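You operate a simulated robot arm through the tools that you are given. There is no shell and no other tool. Be economical: measure what you need, move in short steps, check, and stop when the job is done.

You run a simulated two-armed robot. Do the job below in one go: nothing can be reset, and whatever is moved stays where it is left.

JOB
On the clear stretch of the work table, fold the rag in half, so that its two short edges meet.

Only the result counts: the job must be done as asked and must still hold three seconds after the hand-in. Knocking over, shifting, dropping, spilling or breaking anything else fails it. Flat cloth is picked up by pressing the open fingertips on it (5 to 10 N) and closing them slowly along it; thin cloth reads only 2 to 8 mm in the jaws.

ROBOT AND FRAMES
Two 7-joint arms with two-finger grippers on one trunk, on a base that drives. Base frame: it is fixed to the floor where the robot stands at the start and does not move with it; the origin is under the middle of the robot, x ahead of it, y to its left, z up; the surface under the hand at the start is at about z = 0.8. Lengths are in m, angles in degrees, forces in N, time in s.
The left shoulder is at the start at [0.024, 0.221, 1.079], the right one opposite. With the tool pointing down near the work surface each hand reaches from about 0.2 to 0.76 m from the robot's upright axis, wherever it stands, measured 20 degrees to its own side. Places, roughly: clear stretch of the work table [0.7, 0, 0.8]. Payload 2.2 kg a hand.
The TCP of each hand is the grasp point between the finger pads, 0.019 m short of the fingertips. In the tool frame z runs along the fingers and y along their closing line. The gripper opens to 0.116 m. The gripper's body begins 0.07 m behind the TCP.
Orientation is told as [roll, pitch, yaw] about the base's x, y, z axes, in that order, counted from this pose: with the fingers straight down and closing along the base's y, the tool's x points along the base's -x, its y along +y and its z along -z.

CONTROLS
- The arms move only by the tool servo_tool. It takes "left_increments", "right_increments" or both (then of equal length, played together; a hand with none holds still); each is a list of rows, each a list of 7 numbers: the turn, a rotation vector about the tool's x, y, z in units of 5 degrees (1.0 is 5 degrees), then the shift along the tool's x, y, z in units of 30 mm (1.0 is 30 mm), then the gripper command, from -1 (fully open) to 1 (shut), values between in proportion. In form: [[wx, wy, wz, x, y, z, gripper], ...]. A call has 1 to 12 rows; each row shifts and turns the commanded pose from where the row before left it, along the tool's axes as they then stand. A call with a number of a shift or a turn outside -1 to 1 is refused whole. Each row takes 0.2 s and may step no farther than 0.05 m and 8.6 degrees from the row before; otherwise, or with a gripper value out of range, the whole call is refused. Where a pose cannot be reached the arm comes as near as it can. A force on the tool above 40 N (or 10 N above the force at the start of the call, whichever is more), or a blocked arm, ends the call early, and 0.2 s more pass. The fingers move at their own pace and stop on an object; they squeeze with about 32 N. The grip force told is the motor's: it shows also when the fingers shut on nothing. Time passes only in rows, and 0.2 s behind the last, so rows that do not move let the fingers close. It gives the time, the measured TCP pose, the force on the tool (base axes), the opening and the grip force at its end, in the units of the frame above (readings bear some noise), with the torque about the TCP (base axes, N m) and any sound that the robot's microphone picked up.
- Cameras (640 x 400 px; columns grow to the right, rows downward): "scene" is now at [0.1281, 0.025, 1.2476]; the picture's right is [0.21, -0.98, 0.00], its down [-0.60, -0.13, -0.79] and it looks along [0.77, 0.16, -0.62] (base axes); focal length 268 px, centre (320, 200). "left" rides on the left gripper at [0.069, 0.015, -0.097] in its tool frame; the picture's right is [-0.21, 0.98, 0.00], its down [-0.76, -0.17, -0.63] and it looks along [-0.62, -0.14, 0.77] (tool axes); focal length 251 px, centre (320, 200). "right" rides on the right gripper at [0.069, -0.015, -0.097] in its tool frame; the picture's right is [0.21, 0.98, 0.00], its down [-0.76, 0.17, -0.63] and it looks along [-0.62, 0.14, 0.78] (tool axes); focal length 251 px, centre (320, 200). There is no depth. A picture from a camera that has moved, and an enlarged one, comes with that camera's place and axes in the base frame and with its lens.
- grab_frame(camera): a new picture of that camera. It takes no simulated time.
- move_column(by): slides the trunk up (or, below 0, down) by that many m; the arms and the scene camera ride with it, the base frame stays. It gives what a move gives, with no picture.
- drive_base(legs): drives the robot by 1 to 6 legs, each [ahead, left, turn to the left] in m, m and degrees, along the robot's own axes; the way and the turn of a leg run together, so that a leg with both is an arc; at most 1.5 m and 180 degrees a leg. The arms and the cameras ride along, it lands a little off, and it stops where it bumps. It gives what a move gives.
- aim_head(pan, tilt): turns the head with the scene camera to pan (to the left, within 80 degrees either way) and tilt (down, from -29 to 69), counted from straight ahead of the robot. It gives what a move gives.
- inspect(camera, box): a new picture of the part [left, top, right, bottom] of that camera's present view, enlarged. It takes no simulated time.
- finish_job(): hands the job in; it is judged then, once.

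Work in short steps. Places have to be worked out from the pictures, the camera data and where the tool is seen: move nearer, look again, correct. Check each grasp and each placing, and mend what went wrong. You have 120 turns and 92 pictures in all, those below and enlarged ones among them. Open the grippers and draw the arms clear of the work before you hand the job in, unless the task says otherwise; then end with one line.

The tools are called after "Request:" by a JSON object that holds its "name" and its "arguments". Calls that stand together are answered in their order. servo_tool: Moves the arms, as the interface text tells. Its arguments: {"type":"object","properties":{"left_increments":{"type":"array"},"right_increments":{"type":"array"}},"required":[]} The other tools are called the same way: move_column (by) slides the trunk up or down; drive_base (legs) drives the base; aim_head (pan, tilt) turns the head that bears the scene camera; grab_frame (camera) takes a picture; inspect (camera, box) takes an enlarged picture of a part of a camera's view; finish_job () hands the job in.

At the start:

```text
time_s: 0.0
left_tool_pos: [0.4714, 0.2777, 1.0415]
left_tool_rot: [-0.1, 0.1, 0.1]
left_force: [0.1, 0.1, -0.3]
left_ft_torque: [-0.02, 0.05, -0.02]
left_opening: 0.116
left_grip_force: 0.1
right_tool_pos: [0.5086, -0.1958, 1.0587]
right_tool_rot: [-0.3, 0.0, 0.1]
right_force: [-0.6, -1.0, 0.5]
right_ft_torque: [0.01, 0.01, -0.03]
right_opening: 0.1159
right_grip_force: 0.1
trunk travel left (down, up): [-0.225, 0.265]
robot x, y, heading: [-0.0009, 0.0013, 0.1]
head pan, tilt: [11.9, 37.8]
```

scene: 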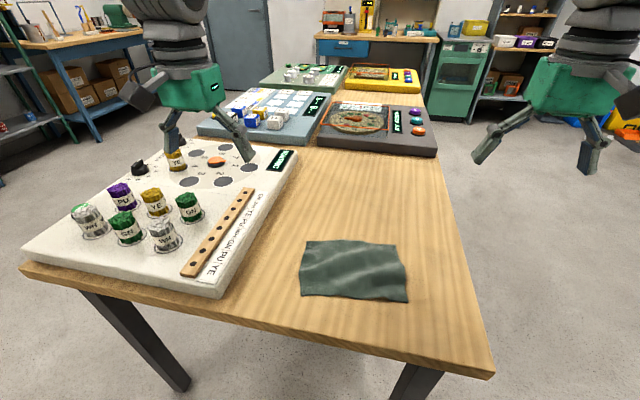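
right: 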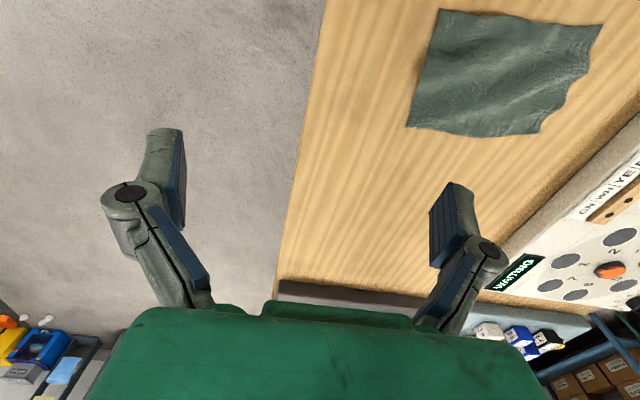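
left: 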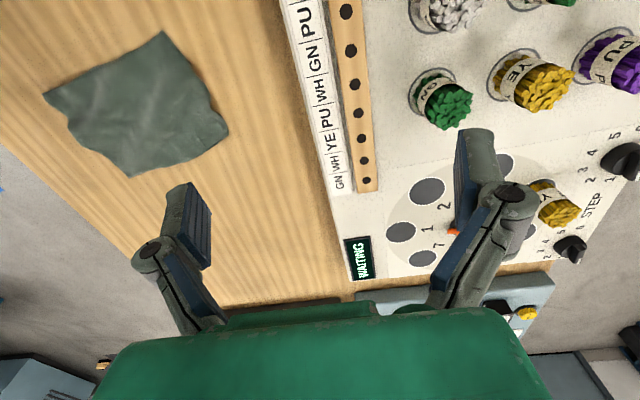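

The rag appears to span about x 0.40–0.56 and y -0.08–0.13, with its short edges running along x. I take a closer look before choosing where to stand.

Request:
{"name": "inspect", "arguments": {"camera": "scene", "box": [260, 200, 500, 350]}}

Request:
{"name": "aim_head", "arguments": {"pan": -50, "tilt": 40}}

Request:
{"name": "grab_frame", "arguments": {"camera": "scene"}}

```text
2.67 times, centred on (380, 275) of scene
camera zoom: at [0.1281, 0.025, 1.2476], right [0.21, -0.98, 0.0], down [-0.6, -0.13, -0.79], along [0.77, 0.16, -0.62], focal length 716 px, centre (160, 0)
```

zoom: 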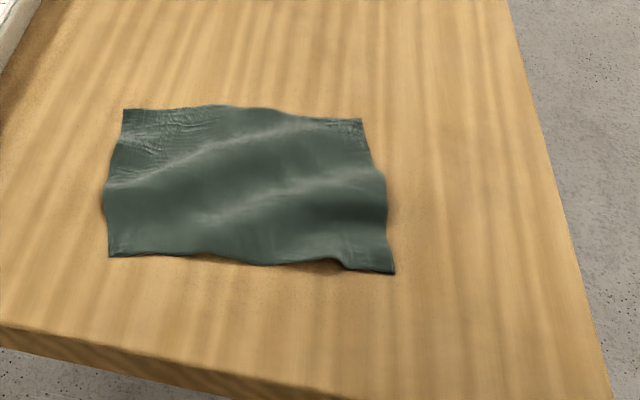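

```text
time_s: 1.3
left_tool_pos: [0.469, 0.273, 1.045]
left_tool_rot: [0.1, 0.0, 0.0]
left_force: [-0.1, -0.5, -0.3]
left_ft_torque: [0.0, 0.01, 0.02]
left_opening: 0.1161
left_grip_force: 0.0
right_tool_pos: [0.5074, -0.2023, 1.0599]
right_tool_rot: [0.1, -0.1, 0.1]
right_force: [0.4, -0.6, 0.2]
right_ft_torque: [0.02, -0.03, 0.02]
right_opening: 0.116
right_grip_force: 0.1
trunk travel left (down, up): [-0.225, 0.265]
robot x, y, heading: [0.002, 0.0005, 0.2]
head pan, tilt: [-50.0, 40.0]
```

```text
87 pictures are left
camera scene: at [0.0981, -0.0658, 1.2445], right [-0.77, -0.64, 0.0], down [-0.42, 0.49, -0.76], along [0.49, -0.59, -0.65], focal length 268 px, centre (320, 200)
```

scene: 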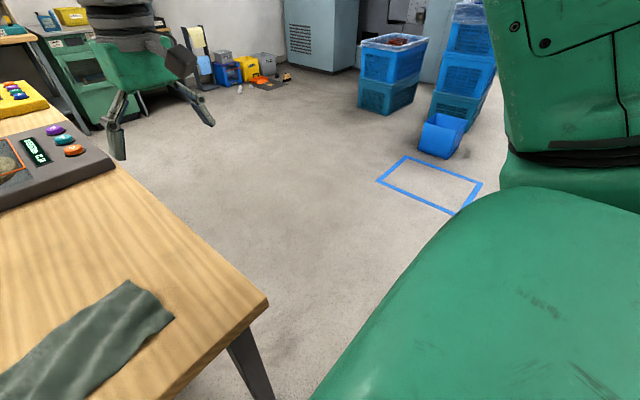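

The floor on the right is clear. I drive round to the table's right side and face the rag along its length, so that each hand can take one corner of the near short edge.

Request:
{"name": "drive_base", "arguments": {"legs": [[0, -0.8, 0], [0.56, 0, 0], [0, 0, 97]]}}

Request:
{"name": "aim_head", "arguments": {"pan": 0, "tilt": 45}}

Request:
{"name": "grab_frame", "arguments": {"camera": "scene"}}

```text
time_s: 12.6
left_tool_pos: [0.2191, -0.3808, 1.0436]
left_tool_rot: [0.1, -0.1, 99.0]
left_force: [0.5, 0.3, 0.0]
left_ft_torque: [-0.01, -0.03, 0.02]
left_opening: 0.116
left_grip_force: 0.1
right_tool_pos: [0.6826, -0.2712, 1.0603]
right_tool_rot: [0.0, -0.1, 98.9]
right_force: [-0.6, -0.1, -0.5]
right_ft_torque: [-0.01, 0.01, 0.01]
right_opening: 0.1161
right_grip_force: 0.0
trunk travel left (down, up): [-0.225, 0.265]
robot x, y, heading: [0.562, -0.8009, 99.1]
head pan, tilt: [-50.0, 40.0]
```

```text
time_s: 13.8
left_tool_pos: [0.2186, -0.3835, 1.045]
left_tool_rot: [0.1, -0.2, 98.9]
left_force: [-1.1, 0.5, 0.0]
left_ft_torque: [0.0, -0.02, -0.01]
left_opening: 0.1158
left_grip_force: 0.0
right_tool_pos: [0.6828, -0.2729, 1.0629]
right_tool_rot: [0.2, -0.3, 98.9]
right_force: [-0.6, -0.5, 0.4]
right_ft_torque: [0.01, 0.01, -0.01]
right_opening: 0.116
right_grip_force: 0.1
trunk travel left (down, up): [-0.225, 0.265]
robot x, y, heading: [0.5628, -0.8015, 99.1]
head pan, tilt: [0.0, 45.0]
```

```text
86 pictures are left
camera scene: at [0.5427, -0.6785, 1.2372], right [0.99, 0.15, 0.0], down [0.11, -0.7, -0.7], along [-0.11, 0.7, -0.71], focal length 268 px, centre (320, 200)
```

scene: 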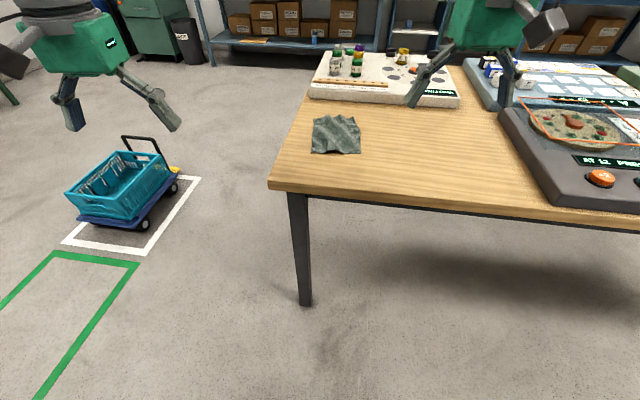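

Now move up to the table, standing about as far from its edge as at the start.

Request:
{"name": "drive_base", "arguments": {"legs": [[0.28, -0.03, -2]]}}

Request:
{"name": "aim_head", "arguments": {"pan": 0, "tilt": 50}}

Request:
{"name": "grab_frame", "arguments": {"camera": "scene"}}

Request:
{"name": "inspect", "arguments": {"camera": "scene", "box": [240, 120, 400, 220]}}

```text
time_s: 15.7
left_tool_pos: [0.2207, -0.0934, 1.0444]
left_tool_rot: [0.1, -0.2, 97.2]
left_force: [0.4, 0.6, -0.4]
left_ft_torque: [-0.01, -0.01, 0.03]
left_opening: 0.1157
left_grip_force: 0.1
right_tool_pos: [0.6879, 0.0034, 1.062]
right_tool_rot: [0.0, -0.2, 97.3]
right_force: [0.3, 0.2, -0.5]
right_ft_torque: [-0.02, -0.01, 0.0]
right_opening: 0.116
right_grip_force: 0.1
trunk travel left (down, up): [-0.225, 0.265]
robot x, y, heading: [0.5534, -0.5209, 97.0]
head pan, tilt: [0.0, 45.0]
```

```text
time_s: 16.4
left_tool_pos: [0.2237, -0.0949, 1.0463]
left_tool_rot: [0.2, -0.3, 97.2]
left_force: [-0.4, 0.4, 0.6]
left_ft_torque: [-0.01, -0.01, 0.01]
left_opening: 0.1158
left_grip_force: 0.1
right_tool_pos: [0.6881, 0.0007, 1.0635]
right_tool_rot: [0.0, -0.2, 97.1]
right_force: [-0.8, 1.0, -0.3]
right_ft_torque: [-0.02, -0.03, 0.02]
right_opening: 0.116
right_grip_force: 0.1
trunk travel left (down, up): [-0.225, 0.265]
robot x, y, heading: [0.5536, -0.5208, 97.2]
head pan, tilt: [0.0, 50.0]
```

```text
85 pictures are left
camera scene: at [0.5376, -0.4013, 1.2303], right [0.99, 0.12, 0.0], down [0.1, -0.76, -0.64], along [-0.08, 0.63, -0.77], focal length 268 px, centre (320, 200)
```

scene: 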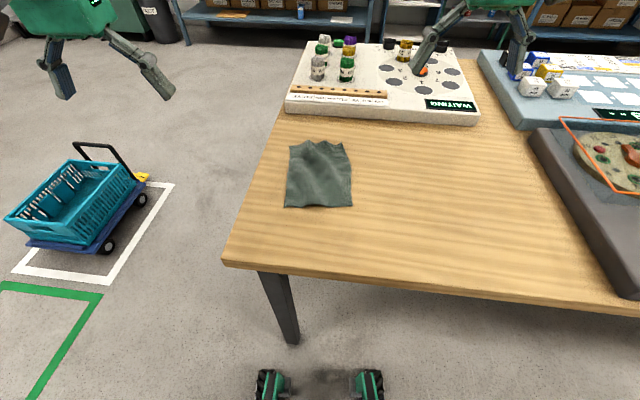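

```text
4.00 times, centred on (320, 170) of scene
camera zoom: at [0.5376, -0.4013, 1.2303], right [0.99, 0.12, 0.0], down [0.1, -0.76, -0.64], along [-0.08, 0.63, -0.77], focal length 1074 px, centre (320, 320)
```

zoom: 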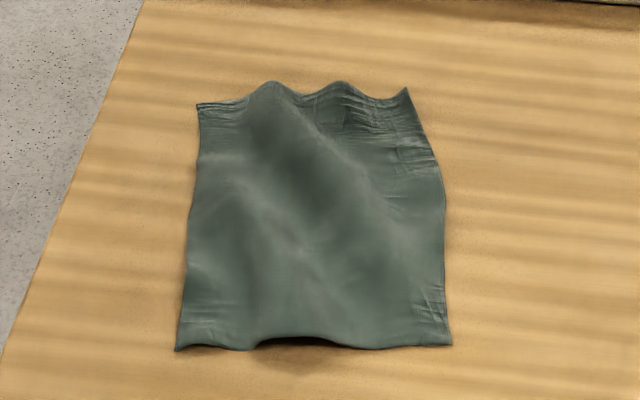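

The near short edge runs in the robot frame from about (fwd 0.462, left 0.074) to (0.464, right 0.067), parallel to my shoulders. First I turn both hands 90° so that they close fore and aft, with the cameras outward.

Request:
{"name": "servo_tool", "arguments": {"left_increments": [[0, 0, 1, 0, 0, 0, -1], [0, 0, 1, 0, 0, 0, -1], [0, 0, 1, 0, 0, 0, -1], [0, 0, 1, 0, 0, 0, -1], [0, 0, 1, 0, 0, 0, -1], [0, 0, 1, 0, 0, 0, -1], [0, 0, 1, 0, 0, 0, -1], [0, 0, 1, 0, 0, 0, -1], [0, 0, 1, 0, 0, 0, -1], [0, 0, 1, 0, 0, 0, -1], [0, 0, 1, 0, 0, 0, -1], [0, 0, 1, 0, 0, 0, -1]], "right_increments": [[0, 0, -1, 0, 0, 0, -1], [0, 0, -1, 0, 0, 0, -1], [0, 0, -1, 0, 0, 0, -1], [0, 0, -1, 0, 0, 0, -1], [0, 0, -1, 0, 0, 0, -1], [0, 0, -1, 0, 0, 0, -1], [0, 0, -1, 0, 0, 0, -1], [0, 0, -1, 0, 0, 0, -1], [0, 0, -1, 0, 0, 0, -1], [0, 0, -1, 0, 0, 0, -1], [0, 0, -1, 0, 0, 0, -1], [0, 0, -1, 0, 0, 0, -1]]}}

Request:
{"name": "servo_tool", "arguments": {"left_increments": [[0, 0, 1, 0, 0, 0, -1], [0, 0, 1, 0, 0, 0, -1], [0, 0, 1, 0, 0, 0, -1], [0, 0, 1, 0, 0, 0, -1], [0, 0, 1, 0, 0, 0, -1], [0, 0, 1, 0, 0, 0, -1], [0, -1, 0, 0, 0, 0, -1], [0, -1, 0, 0, 0, 0, -1]], "right_increments": [[0, 0, -1, 0, 0, 0, -1], [0, 0, -1, 0, 0, 0, -1], [0, 0, -1, 0, 0, 0, -1], [0, 0, -1, 0, 0, 0, -1], [0, 0, -1, 0, 0, 0, -1], [0, 0, -1, 0, 0, 0, -1], [0, -1, 0, 0, 0, 0, -1], [0, -1, 0, 0, 0, 0, -1]]}}

Request:
{"name": "grab_frame", "arguments": {"camera": "scene"}}

```text
time_s: 19.0
left_tool_pos: [0.2218, -0.0966, 1.0455]
left_tool_rot: [0.4, -0.2, 37.1]
left_force: [-0.1, 0.1, -0.1]
left_ft_torque: [0.01, -0.01, -0.04]
left_opening: 0.1159
left_grip_force: 0.1
right_tool_pos: [0.6883, -0.0003, 1.0634]
right_tool_rot: [-0.4, -0.2, 157.3]
right_force: [0.2, -0.1, -0.4]
right_ft_torque: [0.01, 0.0, 0.02]
right_opening: 0.1161
right_grip_force: 0.1
trunk travel left (down, up): [-0.225, 0.265]
robot x, y, heading: [0.551, -0.5206, 97.0]
head pan, tilt: [0.0, 50.0]
```

```text
time_s: 20.8
left_tool_pos: [0.2226, -0.0942, 1.0457]
left_tool_rot: [0.4, -10.0, 7.1]
left_force: [0.9, 0.1, -0.5]
left_ft_torque: [0.01, 0.01, 0.0]
left_opening: 0.1159
left_grip_force: 0.0
right_tool_pos: [0.6894, 0.0002, 1.0629]
right_tool_rot: [-0.4, -10.1, -172.7]
right_force: [0.5, -0.7, 0.7]
right_ft_torque: [-0.01, -0.03, -0.01]
right_opening: 0.116
right_grip_force: 0.1
trunk travel left (down, up): [-0.225, 0.265]
robot x, y, heading: [0.5521, -0.5223, 97.4]
head pan, tilt: [0.0, 50.0]
```

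```text
83 pictures are left
camera scene: at [0.5371, -0.4016, 1.2303], right [0.99, 0.12, 0.0], down [0.1, -0.76, -0.64], along [-0.08, 0.63, -0.77], focal length 268 px, centre (320, 200)
```

scene: 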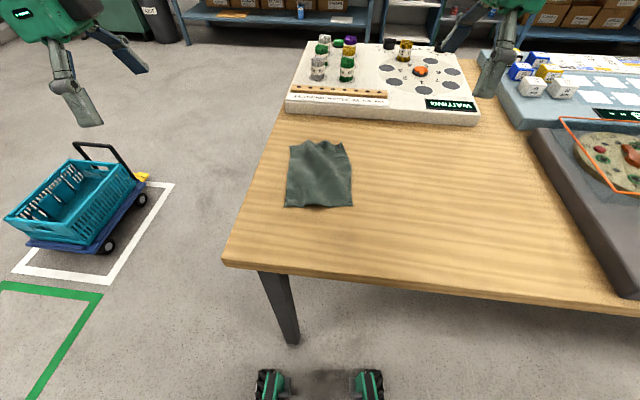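

Both hands are turned and leaning 10° outward. I bring them to hover about 0.1 m above the two near corners with the fingers partly open.

Request:
{"name": "servo_tool", "arguments": {"left_increments": [[0, 0, 0, -0.771, 0.042, 0.753, 0.45], [0, 0, 0, -0.771, 0.042, 0.753, 0.45], [0, 0, 0, -0.771, 0.042, 0.753, 0.45], [0, 0, 0, -0.771, 0.042, 0.753, 0.45], [0, 0, 0, -0.771, 0.042, 0.753, 0.45], [0, 0, 0, -0.771, 0.042, 0.753, 0.45], [0, 0, 0, -0.771, 0.042, 0.753, 0.45], [0, 0, 0, -0.771, 0.042, 0.753, 0.45], [0, 0, 0, 0, 0, 0, 0.45]], "right_increments": [[0, 0, 0, -0.454, 0.111, 0.77, 0.45], [0, 0, 0, -0.454, 0.111, 0.77, 0.45], [0, 0, 0, -0.454, 0.111, 0.77, 0.45], [0, 0, 0, -0.454, 0.111, 0.77, 0.45], [0, 0, 0, -0.454, 0.111, 0.77, 0.45], [0, 0, 0, -0.454, 0.111, 0.77, 0.45], [0, 0, 0, -0.454, 0.111, 0.77, 0.45], [0, 0, 0, -0.454, 0.111, 0.77, 0.45], [0, 0, 0, 0, 0, 0, 0.45]]}}

Request:
{"name": "grab_frame", "arguments": {"camera": "scene"}}

Request:
{"name": "grab_frame", "arguments": {"camera": "left"}}

Request:
{"name": "grab_frame", "arguments": {"camera": "right"}}

```text
time_s: 22.8
left_tool_pos: [0.4321, -0.0578, 0.9015]
left_tool_rot: [0.4, -9.9, 7.2]
left_force: [0.0, -0.4, 0.6]
left_ft_torque: [0.0, -0.01, -0.03]
left_opening: 0.0317
left_grip_force: 0.0
right_tool_pos: [0.5527, -0.0426, 0.8989]
right_tool_rot: [-0.4, -10.0, -172.8]
right_force: [-1.2, 0.2, 0.5]
right_ft_torque: [0.02, -0.01, -0.01]
right_opening: 0.0322
right_grip_force: 0.1
trunk travel left (down, up): [-0.225, 0.265]
robot x, y, heading: [0.5543, -0.5224, 97.3]
head pan, tilt: [0.0, 50.0]
```

```text
82 pictures are left
camera scene: at [0.5378, -0.4016, 1.2304], right [0.99, 0.12, 0.0], down [0.1, -0.76, -0.64], along [-0.08, 0.64, -0.77], focal length 268 px, centre (320, 200)
```

scene: 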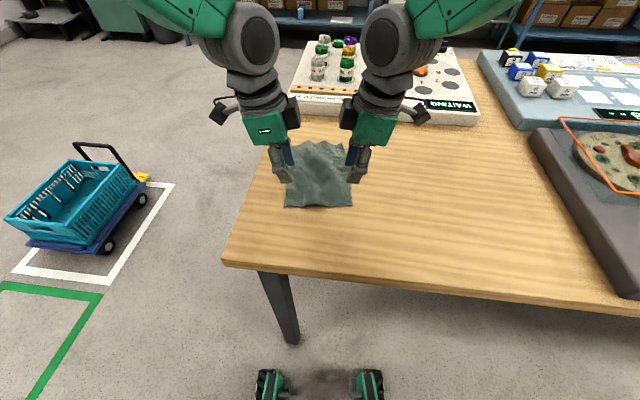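

```text
81 pictures are left
camera left: at [0.3474, -0.0546, 0.9832], right [0.09, 1.0, 0.04], down [0.65, -0.09, 0.75], along [0.75, -0.04, -0.66], focal length 251 px, centre (320, 200)
```

left: 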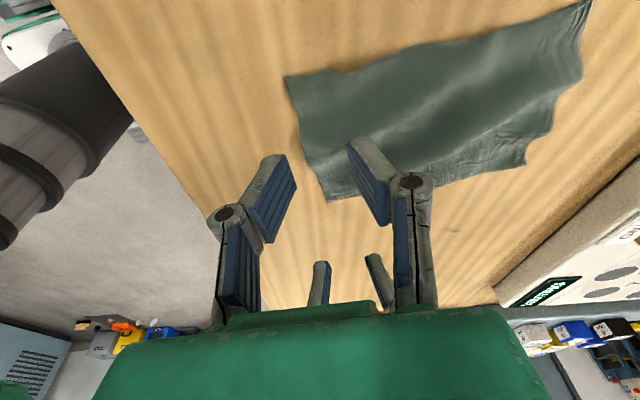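

```text
80 pictures are left
camera right: at [0.6348, -0.0168, 0.9843], right [0.33, -0.94, -0.05], down [-0.61, -0.25, 0.75], along [-0.72, -0.22, -0.65], focal length 251 px, centre (320, 200)
```

right: 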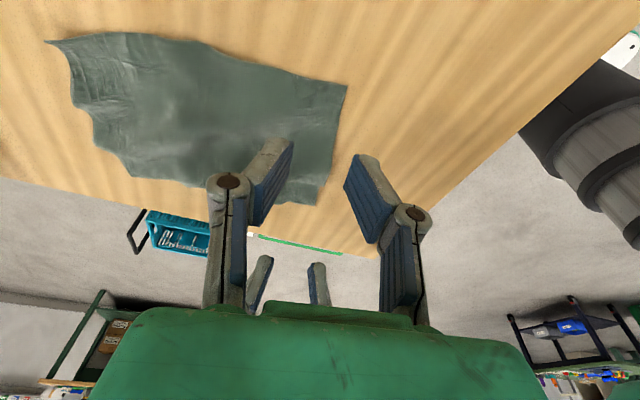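

The gripper cameras place the near corners at about (0.4225,-0.0745) and (0.560,-0.0535), and both hands straddle the edge there with the outer finger just past it. I lower them to just above the table.

Request:
{"name": "servo_tool", "arguments": {"left_increments": [[0, 0, 0, 0.106, -0.033, 0.599, 0.45], [0, 0, 0, 0.106, -0.033, 0.599, 0.45], [0, 0, 0, 0.106, -0.033, 0.599, 0.45], [0, 0, 0, 0.106, -0.033, 0.599, 0.45], [0, 0, 0, 0, 0, 0, 0.45]], "right_increments": [[0, 0, 0, 0.106, 0, 0.599, 0.45], [0, 0, 0, 0.106, 0, 0.599, 0.45], [0, 0, 0, 0.106, 0, 0.599, 0.45], [0, 0, 0, 0.106, 0, 0.599, 0.45], [0, 0, 0, 0, 0, 0, 0.45]]}}

Request:
{"name": "inspect", "arguments": {"camera": "scene", "box": [240, 120, 400, 220]}}

Request:
{"name": "grab_frame", "arguments": {"camera": "left"}}

Request:
{"name": "grab_frame", "arguments": {"camera": "right"}}

```text
time_s: 24.0
left_tool_pos: [0.4324, -0.0617, 0.8271]
left_tool_rot: [0.4, -9.9, 7.1]
left_force: [0.4, -1.0, -0.9]
left_ft_torque: [-0.01, -0.01, 0.02]
left_opening: 0.0321
left_grip_force: 0.1
right_tool_pos: [0.5544, -0.0404, 0.8269]
right_tool_rot: [-0.4, -10.1, -172.7]
right_force: [0.0, -0.1, 0.2]
right_ft_torque: [0.0, -0.03, 0.0]
right_opening: 0.032
right_grip_force: 0.1
trunk travel left (down, up): [-0.225, 0.265]
robot x, y, heading: [0.5549, -0.524, 97.4]
head pan, tilt: [0.0, 50.0]
```

```text
4.00 times, centred on (320, 170) of scene
camera zoom: at [0.5376, -0.4013, 1.2303], right [0.99, 0.12, 0.0], down [0.1, -0.76, -0.64], along [-0.08, 0.63, -0.77], focal length 1074 px, centre (320, 320)
```

zoom: 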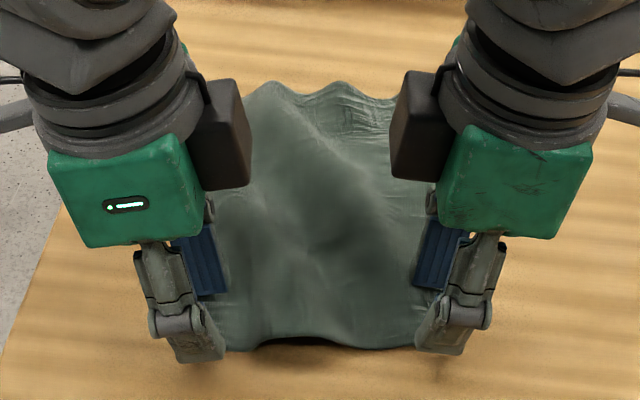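

```text
78 pictures are left
camera left: at [0.3476, -0.0588, 0.9092], right [0.09, 1.0, 0.04], down [0.65, -0.09, 0.75], along [0.75, -0.04, -0.66], focal length 251 px, centre (320, 200)
```

left: 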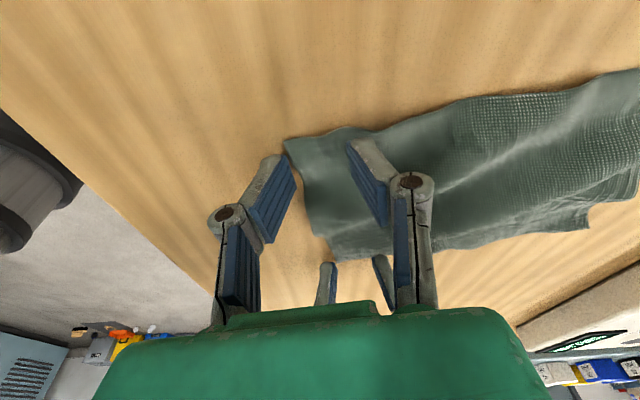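

```text
77 pictures are left
camera right: at [0.6358, -0.0155, 0.9116], right [0.33, -0.94, -0.05], down [-0.61, -0.25, 0.75], along [-0.72, -0.22, -0.66], focal length 251 px, centre (320, 200)
```

right: 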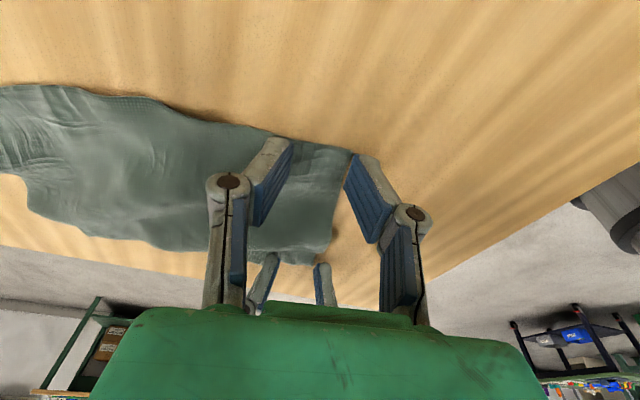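

The outer fingers sit just at the near edge and the inner ones on the cloth. I lower in 1.5 mm steps until I feel the table.

Request:
{"name": "servo_tool", "arguments": {"left_increments": [[0, 0, 0, 0.0087, -0.03, 0.049, 0.45], [0, 0, 0, 0.0087, -0.03, 0.049, 0.45], [0, 0, 0, 0.0087, 0, 0.049, 0.45], [0, 0, 0, 0.0087, 0, 0.049, 0.45]], "right_increments": [[0, 0, 0, 0.0087, 0, 0.049, 0.45], [0, 0, 0, 0.0087, 0, 0.049, 0.45], [0, 0, 0, 0.0087, 0, 0.049, 0.45], [0, 0, 0, 0.0087, 0, 0.049, 0.45]]}}

```text
time_s: 25.0
left_tool_pos: [0.4336, -0.0622, 0.8209]
left_tool_rot: [0.5, -10.0, 7.0]
left_force: [0.6, 0.7, 9.1]
left_ft_torque: [0.05, 0.11, -0.05]
left_opening: 0.0311
left_grip_force: 0.0
right_tool_pos: [0.5528, -0.0401, 0.8233]
right_tool_rot: [-0.6, -10.1, -172.6]
right_force: [-0.5, 2.5, 11.2]
right_ft_torque: [0.14, -0.04, 0.02]
right_opening: 0.0259
right_grip_force: 0.1
trunk travel left (down, up): [-0.225, 0.265]
robot x, y, heading: [0.5539, -0.5188, 97.6]
head pan, tilt: [0.0, 50.0]
```

Contact at about 9 and 11 N, which is the right pressure. I close both grippers slowly.

Request:
{"name": "servo_tool", "arguments": {"left_increments": [[0, 0, 0, 0, 0, 0, 0.5], [0, 0, 0, 0, 0, 0, 0.56], [0, 0, 0, 0, 0, 0, 0.62], [0, 0, 0, 0, 0, 0, 0.68], [0, 0, 0, 0, 0, 0, 0.74], [0, 0, 0, 0, 0, 0, 0.8], [0, 0, 0, 0, 0, 0, 0.86], [0, 0, 0, 0, 0, 0, 0.92], [0, 0, 0, 0, 0, 0, 0.96], [0, 0, 0, 0, 0, 0, 1], [0, 0, 0, 0, 0, 0, 1], [0, 0, 0, 0, 0, 0, 1]], "right_increments": [[0, 0, 0, 0, 0, 0, 0.5], [0, 0, 0, 0, 0, 0, 0.56], [0, 0, 0, 0, 0, 0, 0.62], [0, 0, 0, 0, 0, 0, 0.68], [0, 0, 0, 0, 0, 0, 0.74], [0, 0, 0, 0, 0, 0, 0.8], [0, 0, 0, 0, 0, 0, 0.86], [0, 0, 0, 0, 0, 0, 0.92], [0, 0, 0, 0, 0, 0, 0.96], [0, 0, 0, 0, 0, 0, 1], [0, 0, 0, 0, 0, 0, 1], [0, 0, 0, 0, 0, 0, 1]]}}

Request:
{"name": "inspect", "arguments": {"camera": "scene", "box": [240, 120, 400, 220]}}

Request:
{"name": "grab_frame", "arguments": {"camera": "left"}}

Request:
{"name": "grab_frame", "arguments": {"camera": "right"}}

```text
time_s: 27.6
left_tool_pos: [0.4325, -0.0628, 0.8206]
left_tool_rot: [0.5, -10.0, 7.2]
left_force: [-0.7, -1.4, 14.0]
left_ft_torque: [0.13, 0.09, 0.02]
left_opening: 0.0036
left_grip_force: 32.2
right_tool_pos: [0.5523, -0.0421, 0.8211]
right_tool_rot: [-0.4, -10.2, -172.7]
right_force: [-0.2, -1.6, 6.5]
right_ft_torque: [0.05, -0.02, -0.03]
right_opening: 0.0029
right_grip_force: 31.9
trunk travel left (down, up): [-0.225, 0.265]
robot x, y, heading: [0.5531, -0.5186, 97.4]
head pan, tilt: [0.0, 50.0]
```

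```text
4.00 times, centred on (320, 170) of scene
camera zoom: at [0.5379, -0.4037, 1.2307], right [0.99, 0.12, 0.0], down [0.1, -0.76, -0.64], along [-0.08, 0.64, -0.77], focal length 1074 px, centre (320, 320)
```

zoom: 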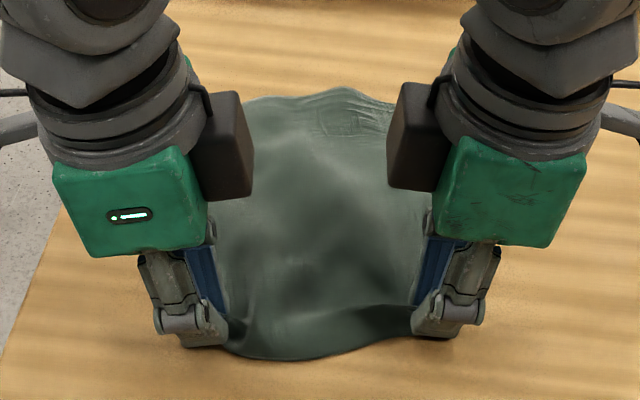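

```text
75 pictures are left
camera left: at [0.3482, -0.0597, 0.9033], right [0.09, 1.0, 0.04], down [0.65, -0.09, 0.75], along [0.75, -0.04, -0.66], focal length 251 px, centre (320, 200)
```

left: 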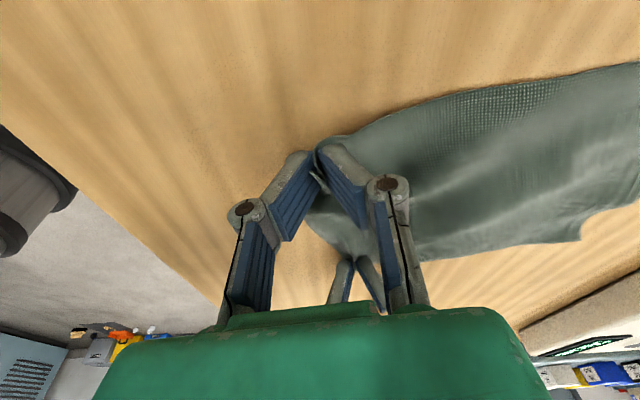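

```text
74 pictures are left
camera right: at [0.6349, -0.0161, 0.9056], right [0.33, -0.94, -0.05], down [-0.61, -0.25, 0.75], along [-0.72, -0.22, -0.66], focal length 251 px, centre (320, 200)
```

right: 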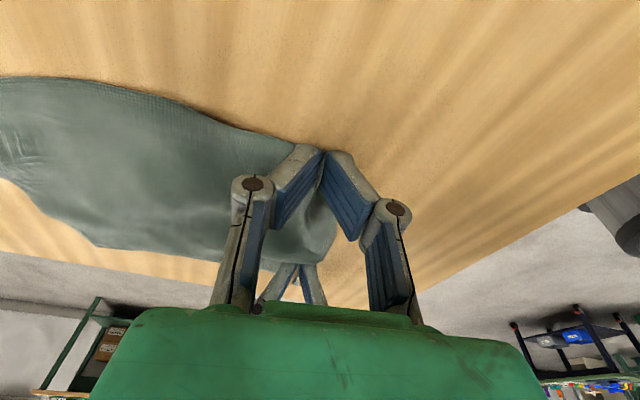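

Both grips read about 3 mm, so there is cloth in the jaws. I lift a little to check.

Request:
{"name": "servo_tool", "arguments": {"left_increments": [[0, 0, 0, -0.087, 0, -0.492, 1], [0, 0, 0, -0.087, 0, -0.492, 1], [0, 0, 0, -0.087, 0, -0.492, 1]], "right_increments": [[0, 0, 0, -0.087, 0, -0.492, 1], [0, 0, 0, -0.087, 0, -0.492, 1], [0, 0, 0, -0.087, 0, -0.492, 1]]}}

Request:
{"name": "inspect", "arguments": {"camera": "scene", "box": [240, 120, 400, 220]}}

Request:
{"name": "grab_frame", "arguments": {"camera": "left"}}

Request:
{"name": "grab_frame", "arguments": {"camera": "right"}}

```text
time_s: 28.4
left_tool_pos: [0.432, -0.0619, 0.8679]
left_tool_rot: [0.2, -9.8, 7.1]
left_force: [-0.1, 0.4, -0.8]
left_ft_torque: [0.02, 0.03, 0.0]
left_opening: 0.0036
left_grip_force: 31.9
right_tool_pos: [0.5556, -0.0432, 0.8672]
right_tool_rot: [-0.4, -10.1, -172.8]
right_force: [0.0, 0.2, 0.0]
right_ft_torque: [0.03, -0.01, -0.01]
right_opening: 0.0032
right_grip_force: 32.1
trunk travel left (down, up): [-0.225, 0.265]
robot x, y, heading: [0.5519, -0.5212, 97.2]
head pan, tilt: [0.0, 50.0]
```

```text
4.00 times, centred on (320, 170) of scene
camera zoom: at [0.5378, -0.4014, 1.2303], right [0.99, 0.12, 0.0], down [0.1, -0.76, -0.64], along [-0.08, 0.63, -0.77], focal length 1074 px, centre (320, 320)
```

zoom: 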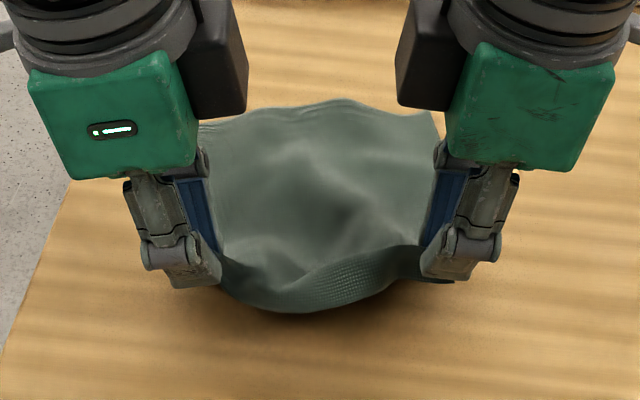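

```text
72 pictures are left
camera left: at [0.3482, -0.0587, 0.948], right [0.09, 1.0, 0.04], down [0.65, -0.09, 0.75], along [0.75, -0.04, -0.66], focal length 251 px, centre (320, 200)
```

left: 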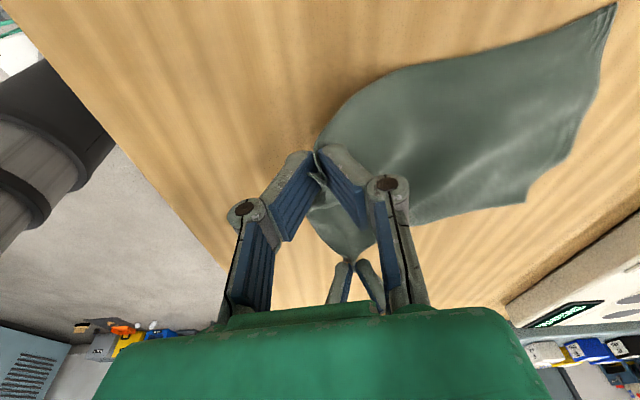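

```text
71 pictures are left
camera right: at [0.6364, -0.0163, 0.9507], right [0.33, -0.94, -0.04], down [-0.61, -0.25, 0.75], along [-0.72, -0.22, -0.66], focal length 251 px, centre (320, 200)
```

right: 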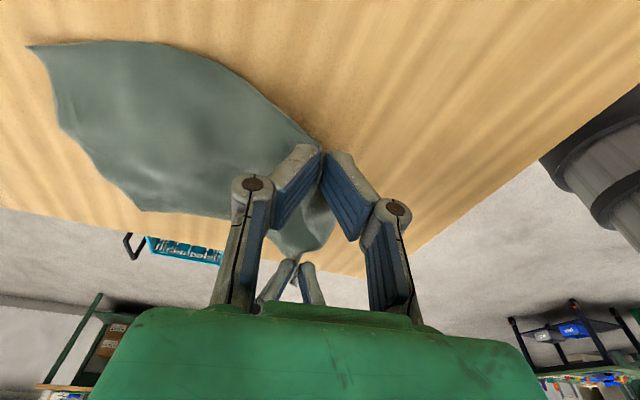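

Both corners are held and the near edge is off the table. I spread the hands slightly to tighten the edge and carry it over in a low arc toward the far edge, at roughly fwd 0.645.

Request:
{"name": "servo_tool", "arguments": {"left_increments": [[0, 0, 0, -0.018, 0.667, -0.588, 1], [0, 0, 0, -0.004, 0.667, -0.506, 1], [0, 0, 0, -0.046, 0.667, -0.263, 1], [0, 0, 0, -0.012, 0.667, -0.066, 1], [0, 0, 0, 0.029, 0.667, 0.164, 1], [0, 0, 0, 0.058, 0.667, 0.328, 1], [0, 0, 0, 0.087, 0.567, 0.492, 1], [0, 0, 0, 0.087, 0.533, 0.492, 1], [0, 0, 0, 0, 0, 0, 1]], "right_increments": [[0, 0, 0, -0.018, -0.667, -0.588, 1], [0, 0, 0, -0.004, -0.667, -0.506, 1], [0, 0, 0, -0.046, -0.667, -0.263, 1], [0, 0, 0, -0.012, -0.667, -0.066, 1], [0, 0, 0, 0.029, -0.667, 0.164, 1], [0, 0, 0, 0.058, -0.667, 0.328, 1], [0, 0, 0, 0.087, -0.567, 0.492, 1], [0, 0, 0, 0.087, -0.533, 0.492, 1], [0, 0, 0, 0, 0, 0, 1]]}}

Request:
{"name": "inspect", "arguments": {"camera": "scene", "box": [240, 120, 400, 220]}}

Request:
{"name": "grab_frame", "arguments": {"camera": "left"}}

Request:
{"name": "grab_frame", "arguments": {"camera": "right"}}

```text
time_s: 30.4
left_tool_pos: [0.4093, 0.0876, 0.8662]
left_tool_rot: [0.5, -9.8, 7.1]
left_force: [0.8, -0.9, 0.7]
left_ft_torque: [0.06, -0.07, 0.03]
left_opening: 0.0037
left_grip_force: 31.8
right_tool_pos: [0.538, 0.1104, 0.8664]
right_tool_rot: [-0.6, -10.1, -172.7]
right_force: [-0.7, 0.4, 0.2]
right_ft_torque: [-0.01, -0.02, 0.03]
right_opening: 0.0033
right_grip_force: 32.5
trunk travel left (down, up): [-0.225, 0.265]
robot x, y, heading: [0.5511, -0.5205, 97.1]
head pan, tilt: [0.0, 50.0]
```

```text
4.00 times, centred on (320, 170) of scene
camera zoom: at [0.5375, -0.4006, 1.2303], right [0.99, 0.12, 0.0], down [0.1, -0.76, -0.64], along [-0.08, 0.63, -0.77], focal length 1074 px, centre (320, 320)
```

zoom: 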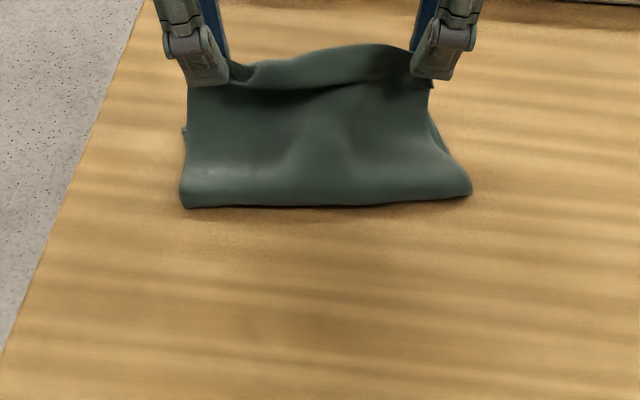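

```text
69 pictures are left
camera left: at [0.3242, 0.0912, 0.9475], right [0.09, 1.0, 0.04], down [0.65, -0.09, 0.75], along [0.75, -0.04, -0.66], focal length 251 px, centre (320, 200)
```

left: 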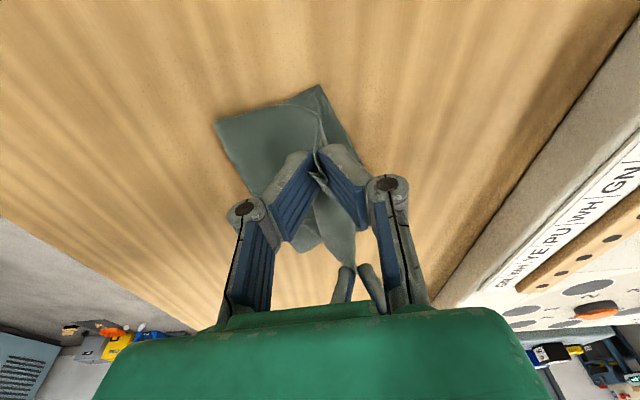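

```text
68 pictures are left
camera right: at [0.6205, 0.1363, 0.9504], right [0.33, -0.94, -0.05], down [-0.61, -0.25, 0.75], along [-0.72, -0.22, -0.66], focal length 251 px, centre (320, 200)
```

right: 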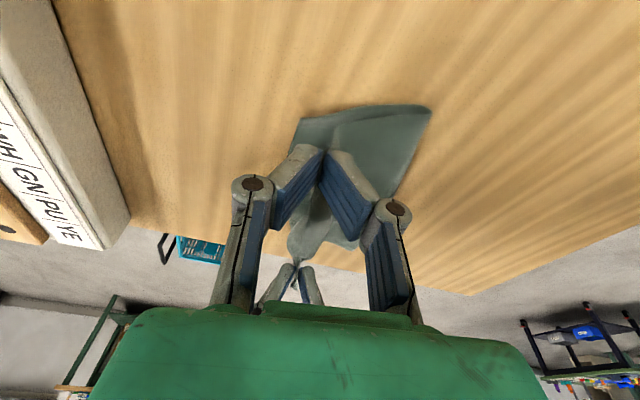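

The rag has folded over cleanly. The far corners of the lower layer are at fwd ≈0.626–0.645 and the pinch at ≈0.625, so I lower almost straight down onto it.

Request:
{"name": "servo_tool", "arguments": {"left_increments": [[0, 0, 0, 0.058, -0.033, 0.328, 1], [0, 0, 0, 0.058, -0.033, 0.328, 1], [0, 0, 0, 0.058, -0.033, 0.328, 1], [0, 0, 0, 0.058, -0.033, 0.328, 1], [0, 0, 0, 0, 0, 0, 1]], "right_increments": [[0, 0, 0, 0.058, 0.033, 0.328, 1], [0, 0, 0, 0.058, 0.033, 0.328, 1], [0, 0, 0, 0.058, 0.033, 0.328, 1], [0, 0, 0, 0.058, 0.033, 0.328, 1], [0, 0, 0, 0, 0, 0, 1]]}}

Request:
{"name": "inspect", "arguments": {"camera": "scene", "box": [240, 120, 400, 220]}}

Request:
{"name": "inspect", "arguments": {"camera": "left", "box": [200, 80, 440, 230]}}

Request:
{"name": "inspect", "arguments": {"camera": "right", "box": [200, 80, 440, 230]}}

```text
time_s: 31.6
left_tool_pos: [0.4098, 0.0831, 0.825]
left_tool_rot: [0.4, -9.8, 7.0]
left_force: [-0.2, -0.2, 0.3]
left_ft_torque: [-0.01, 0.0, -0.02]
left_opening: 0.0037
left_grip_force: 31.4
right_tool_pos: [0.5401, 0.1069, 0.8249]
right_tool_rot: [-0.5, -10.2, -172.7]
right_force: [0.0, 0.0, 1.1]
right_ft_torque: [-0.01, -0.01, 0.01]
right_opening: 0.0038
right_grip_force: 33.4
trunk travel left (down, up): [-0.225, 0.265]
robot x, y, heading: [0.5528, -0.5203, 97.0]
head pan, tilt: [0.0, 50.0]
```

```text
4.00 times, centred on (320, 170) of scene
camera zoom: at [0.5375, -0.3998, 1.2302], right [0.99, 0.12, 0.0], down [0.1, -0.76, -0.64], along [-0.08, 0.63, -0.77], focal length 1074 px, centre (320, 320)
```

zoom: 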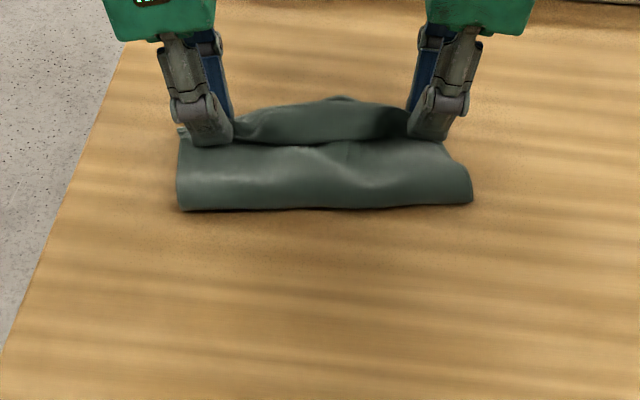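

```text
2.67 times, centred on (320, 155) of left
camera zoom: at [0.3247, 0.0879, 0.9067], right [0.09, 1.0, 0.04], down [0.65, -0.09, 0.75], along [0.75, -0.04, -0.66], focal length 670 px, centre (320, 320)
```

zoom: 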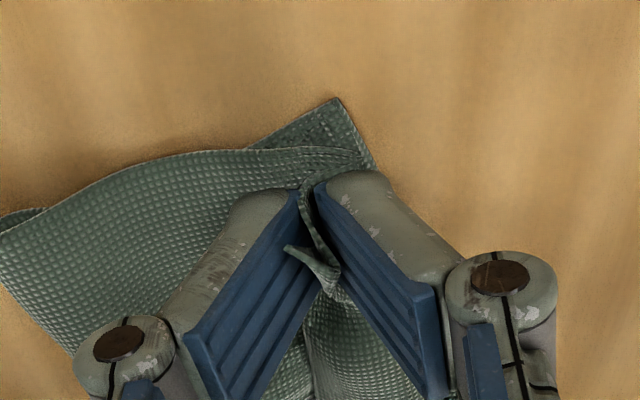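

```text
2.67 times, centred on (320, 155) of right
camera zoom: at [0.6215, 0.133, 0.9088], right [0.33, -0.94, -0.04], down [-0.61, -0.25, 0.75], along [-0.72, -0.22, -0.65], focal length 670 px, centre (320, 320)
```

zoom: 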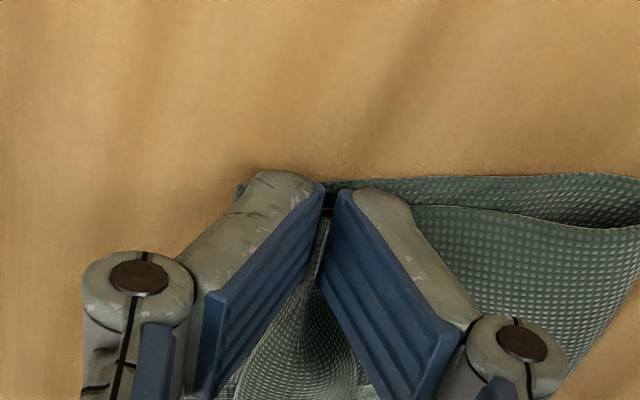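

The pinches sit 12–18 mm short of the lower far edge, which leaves room for the gathered cloth to unfold. The lower layer is about 1 cm further left, so I shift both hands 8 mm left, lower a touch and open gently.

Request:
{"name": "servo_tool", "arguments": {"left_increments": [[0, 0, 0, 0.131, 0, -0.023, 1], [0, 0, 0, 0.131, 0, -0.023, 1], [0, 0, 0, 0.012, 0, 0.066, 1], [0, 0, 0, 0, 0, 0, 0.95], [0, 0, 0, 0, 0, 0, 0.9], [0, 0, 0, 0, 0, 0, 0.85], [0, 0, 0, 0, 0, 0, 0.8], [0, 0, 0, 0, 0, 0, 0.75], [0, 0, 0, 0, 0, 0, 0.7], [0, 0, 0, 0, 0, 0, 0.65]], "right_increments": [[0, 0, 0, -0.131, 0, 0.023, 1], [0, 0, 0, -0.131, 0, 0.023, 1], [0, 0, 0, 0.012, 0, 0.066, 1], [0, 0, 0, 0, 0, 0, 0.95], [0, 0, 0, 0, 0, 0, 0.9], [0, 0, 0, 0, 0, 0, 0.85], [0, 0, 0, 0, 0, 0, 0.8], [0, 0, 0, 0, 0, 0, 0.75], [0, 0, 0, 0, 0, 0, 0.7], [0, 0, 0, 0, 0, 0, 0.65]]}}

Request:
{"name": "inspect", "arguments": {"camera": "scene", "box": [240, 120, 400, 220]}}

Request:
{"name": "inspect", "arguments": {"camera": "left", "box": [200, 80, 440, 230]}}

Request:
{"name": "inspect", "arguments": {"camera": "right", "box": [200, 80, 440, 230]}}

```text
time_s: 33.8
left_tool_pos: [0.4005, 0.0835, 0.8225]
left_tool_rot: [0.5, -9.9, 7.1]
left_force: [0.5, 0.8, 3.0]
left_ft_torque: [-0.04, 0.01, -0.02]
left_opening: 0.0206
left_grip_force: 0.1
right_tool_pos: [0.5309, 0.1067, 0.8228]
right_tool_rot: [-0.4, -10.1, -172.6]
right_force: [1.2, 0.9, 3.2]
right_ft_torque: [-0.06, 0.01, -0.01]
right_opening: 0.0206
right_grip_force: 0.0
trunk travel left (down, up): [-0.225, 0.265]
robot x, y, heading: [0.551, -0.5199, 97.1]
head pan, tilt: [0.0, 50.0]
```

```text
4.00 times, centred on (320, 170) of scene
camera zoom: at [0.5374, -0.4003, 1.2302], right [0.99, 0.12, 0.0], down [0.1, -0.76, -0.64], along [-0.08, 0.63, -0.77], focal length 1074 px, centre (320, 320)
```

zoom: 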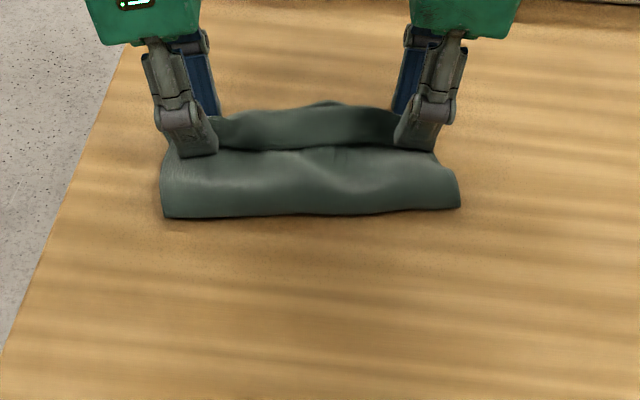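

```text
2.67 times, centred on (320, 155) of left
camera zoom: at [0.3164, 0.0866, 0.9046], right [0.09, 1.0, 0.04], down [0.65, -0.09, 0.75], along [0.75, -0.04, -0.66], focal length 670 px, centre (320, 320)
```

zoom: 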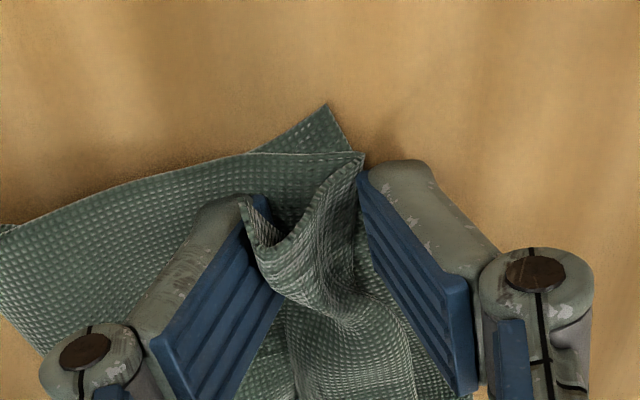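

```text
2.67 times, centred on (320, 155) of right
camera zoom: at [0.6136, 0.132, 0.9066], right [0.33, -0.94, -0.04], down [-0.61, -0.25, 0.75], along [-0.72, -0.22, -0.66], focal length 670 px, centre (320, 320)
```

zoom: 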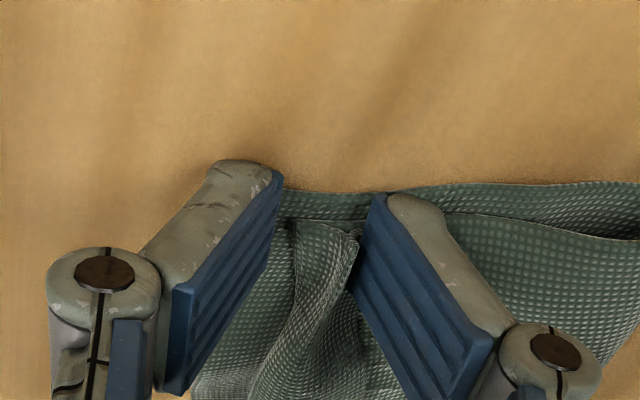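

The cloth is released and a short flap of it points back toward the robot on each side. I lift both hands straight up to see how it lies.

Request:
{"name": "servo_tool", "arguments": {"left_increments": [[0, 0, 0, 0, 0, 0, 0.5], [0, 0, 0, -0.035, 0, -0.197, 0.5], [0, 0, 0, -0.174, 0, -0.985, 0.5], [0, 0, 0, -0.174, 0, -0.985, 0.5], [0, 0, 0, -0.174, 0, -0.985, 0.5]], "right_increments": [[0, 0, 0, 0, 0, 0, 0.5], [0, 0, 0, -0.035, 0, -0.197, 0.5], [0, 0, 0, -0.174, 0, -0.985, 0.5], [0, 0, 0, -0.174, 0, -0.985, 0.5], [0, 0, 0, -0.174, 0, -0.985, 0.5]]}}

Request:
{"name": "inspect", "arguments": {"camera": "scene", "box": [240, 100, 400, 200]}}

Request:
{"name": "grab_frame", "arguments": {"camera": "left"}}

Request:
{"name": "grab_frame", "arguments": {"camera": "right"}}

```text
time_s: 35.0
left_tool_pos: [0.4025, 0.0817, 0.921]
left_tool_rot: [0.4, -9.9, 7.1]
left_force: [-0.3, -0.5, -0.5]
left_ft_torque: [0.03, -0.02, 0.01]
left_opening: 0.0288
left_grip_force: 0.2
right_tool_pos: [0.531, 0.1067, 0.9198]
right_tool_rot: [-0.5, -10.1, -172.7]
right_force: [0.1, -0.7, 0.0]
right_ft_torque: [0.01, 0.0, -0.01]
right_opening: 0.0291
right_grip_force: 0.0
trunk travel left (down, up): [-0.225, 0.265]
robot x, y, heading: [0.5526, -0.5198, 97.0]
head pan, tilt: [0.0, 50.0]
```

```text
4.00 times, centred on (320, 150) of scene
camera zoom: at [0.5375, -0.4015, 1.2304], right [0.99, 0.12, 0.0], down [0.1, -0.76, -0.64], along [-0.08, 0.64, -0.77], focal length 1074 px, centre (320, 400)
```

zoom: 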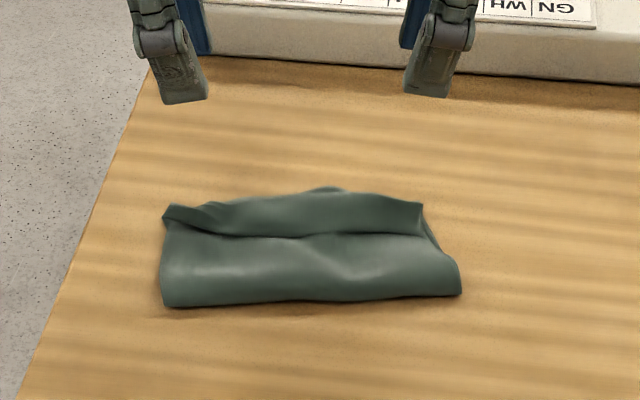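

```text
60 pictures are left
camera left: at [0.3183, 0.0857, 1.0025], right [0.09, 1.0, 0.04], down [0.65, -0.09, 0.75], along [0.75, -0.04, -0.66], focal length 251 px, centre (320, 200)
```

left: 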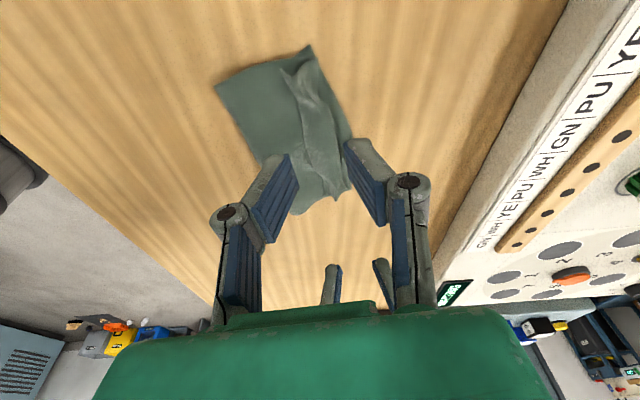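

```text
59 pictures are left
camera right: at [0.613, 0.1315, 1.0042], right [0.33, -0.94, -0.05], down [-0.61, -0.25, 0.75], along [-0.72, -0.22, -0.66], focal length 251 px, centre (320, 200)
```

right: 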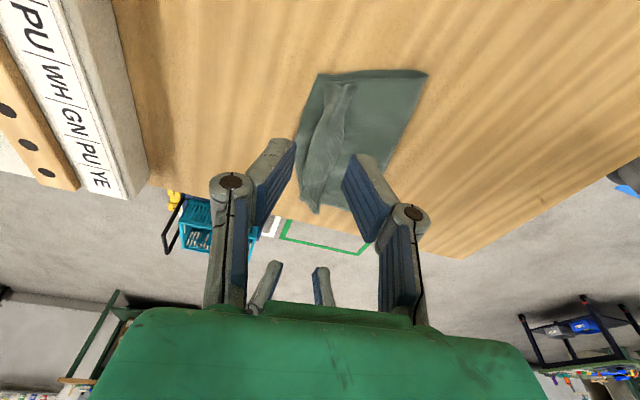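

I enlarge both hand views to see whether the edge stands, lies flat or is tucked.

Request:
{"name": "inspect", "arguments": {"camera": "left", "box": [190, 30, 382, 230]}}

Request:
{"name": "inspect", "arguments": {"camera": "right", "box": [250, 50, 450, 230]}}

Request:
{"name": "inspect", "arguments": {"camera": "scene", "box": [270, 130, 366, 190]}}

```text
2.00 times, centred on (286, 130) of left
camera zoom: at [0.3183, 0.0857, 1.0025], right [0.09, 1.0, 0.04], down [0.65, -0.09, 0.75], along [0.75, -0.04, -0.66], focal length 503 px, centre (388, 340)
```

zoom: 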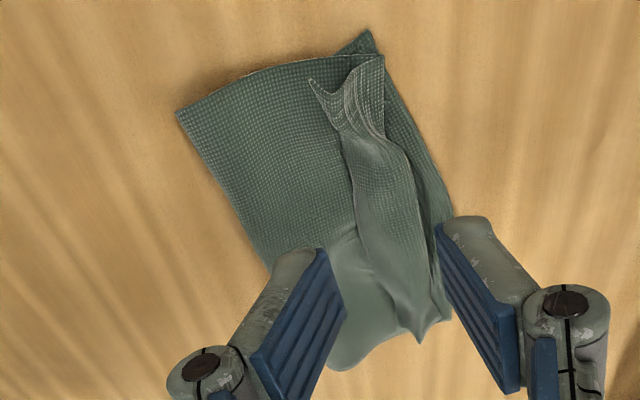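

```text
2.22 times, centred on (350, 140) of right
camera zoom: at [0.613, 0.1315, 1.0042], right [0.33, -0.94, -0.05], down [-0.61, -0.25, 0.75], along [-0.72, -0.22, -0.66], focal length 559 px, centre (253, 333)
```

zoom: 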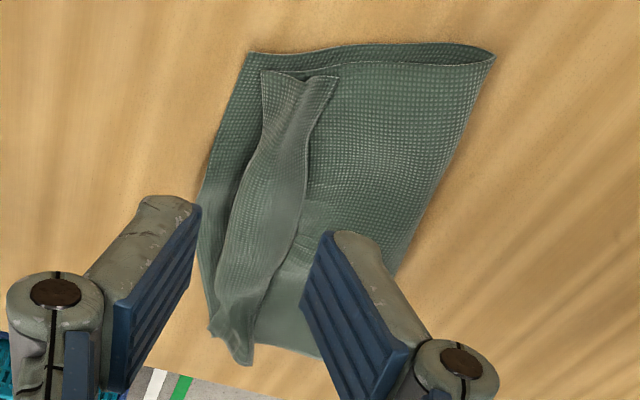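

```text
6.67 times, centred on (318, 160) of scene
camera zoom: at [0.5375, -0.4015, 1.2304], right [0.99, 0.12, 0.0], down [0.1, -0.76, -0.64], along [-0.08, 0.64, -0.77], focal length 1790 px, centre (333, 467)
```

zoom: 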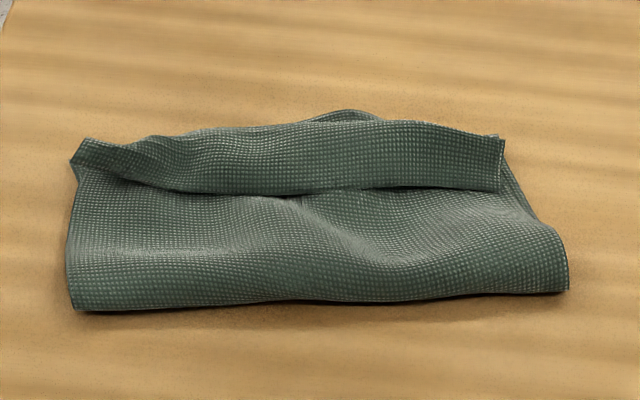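

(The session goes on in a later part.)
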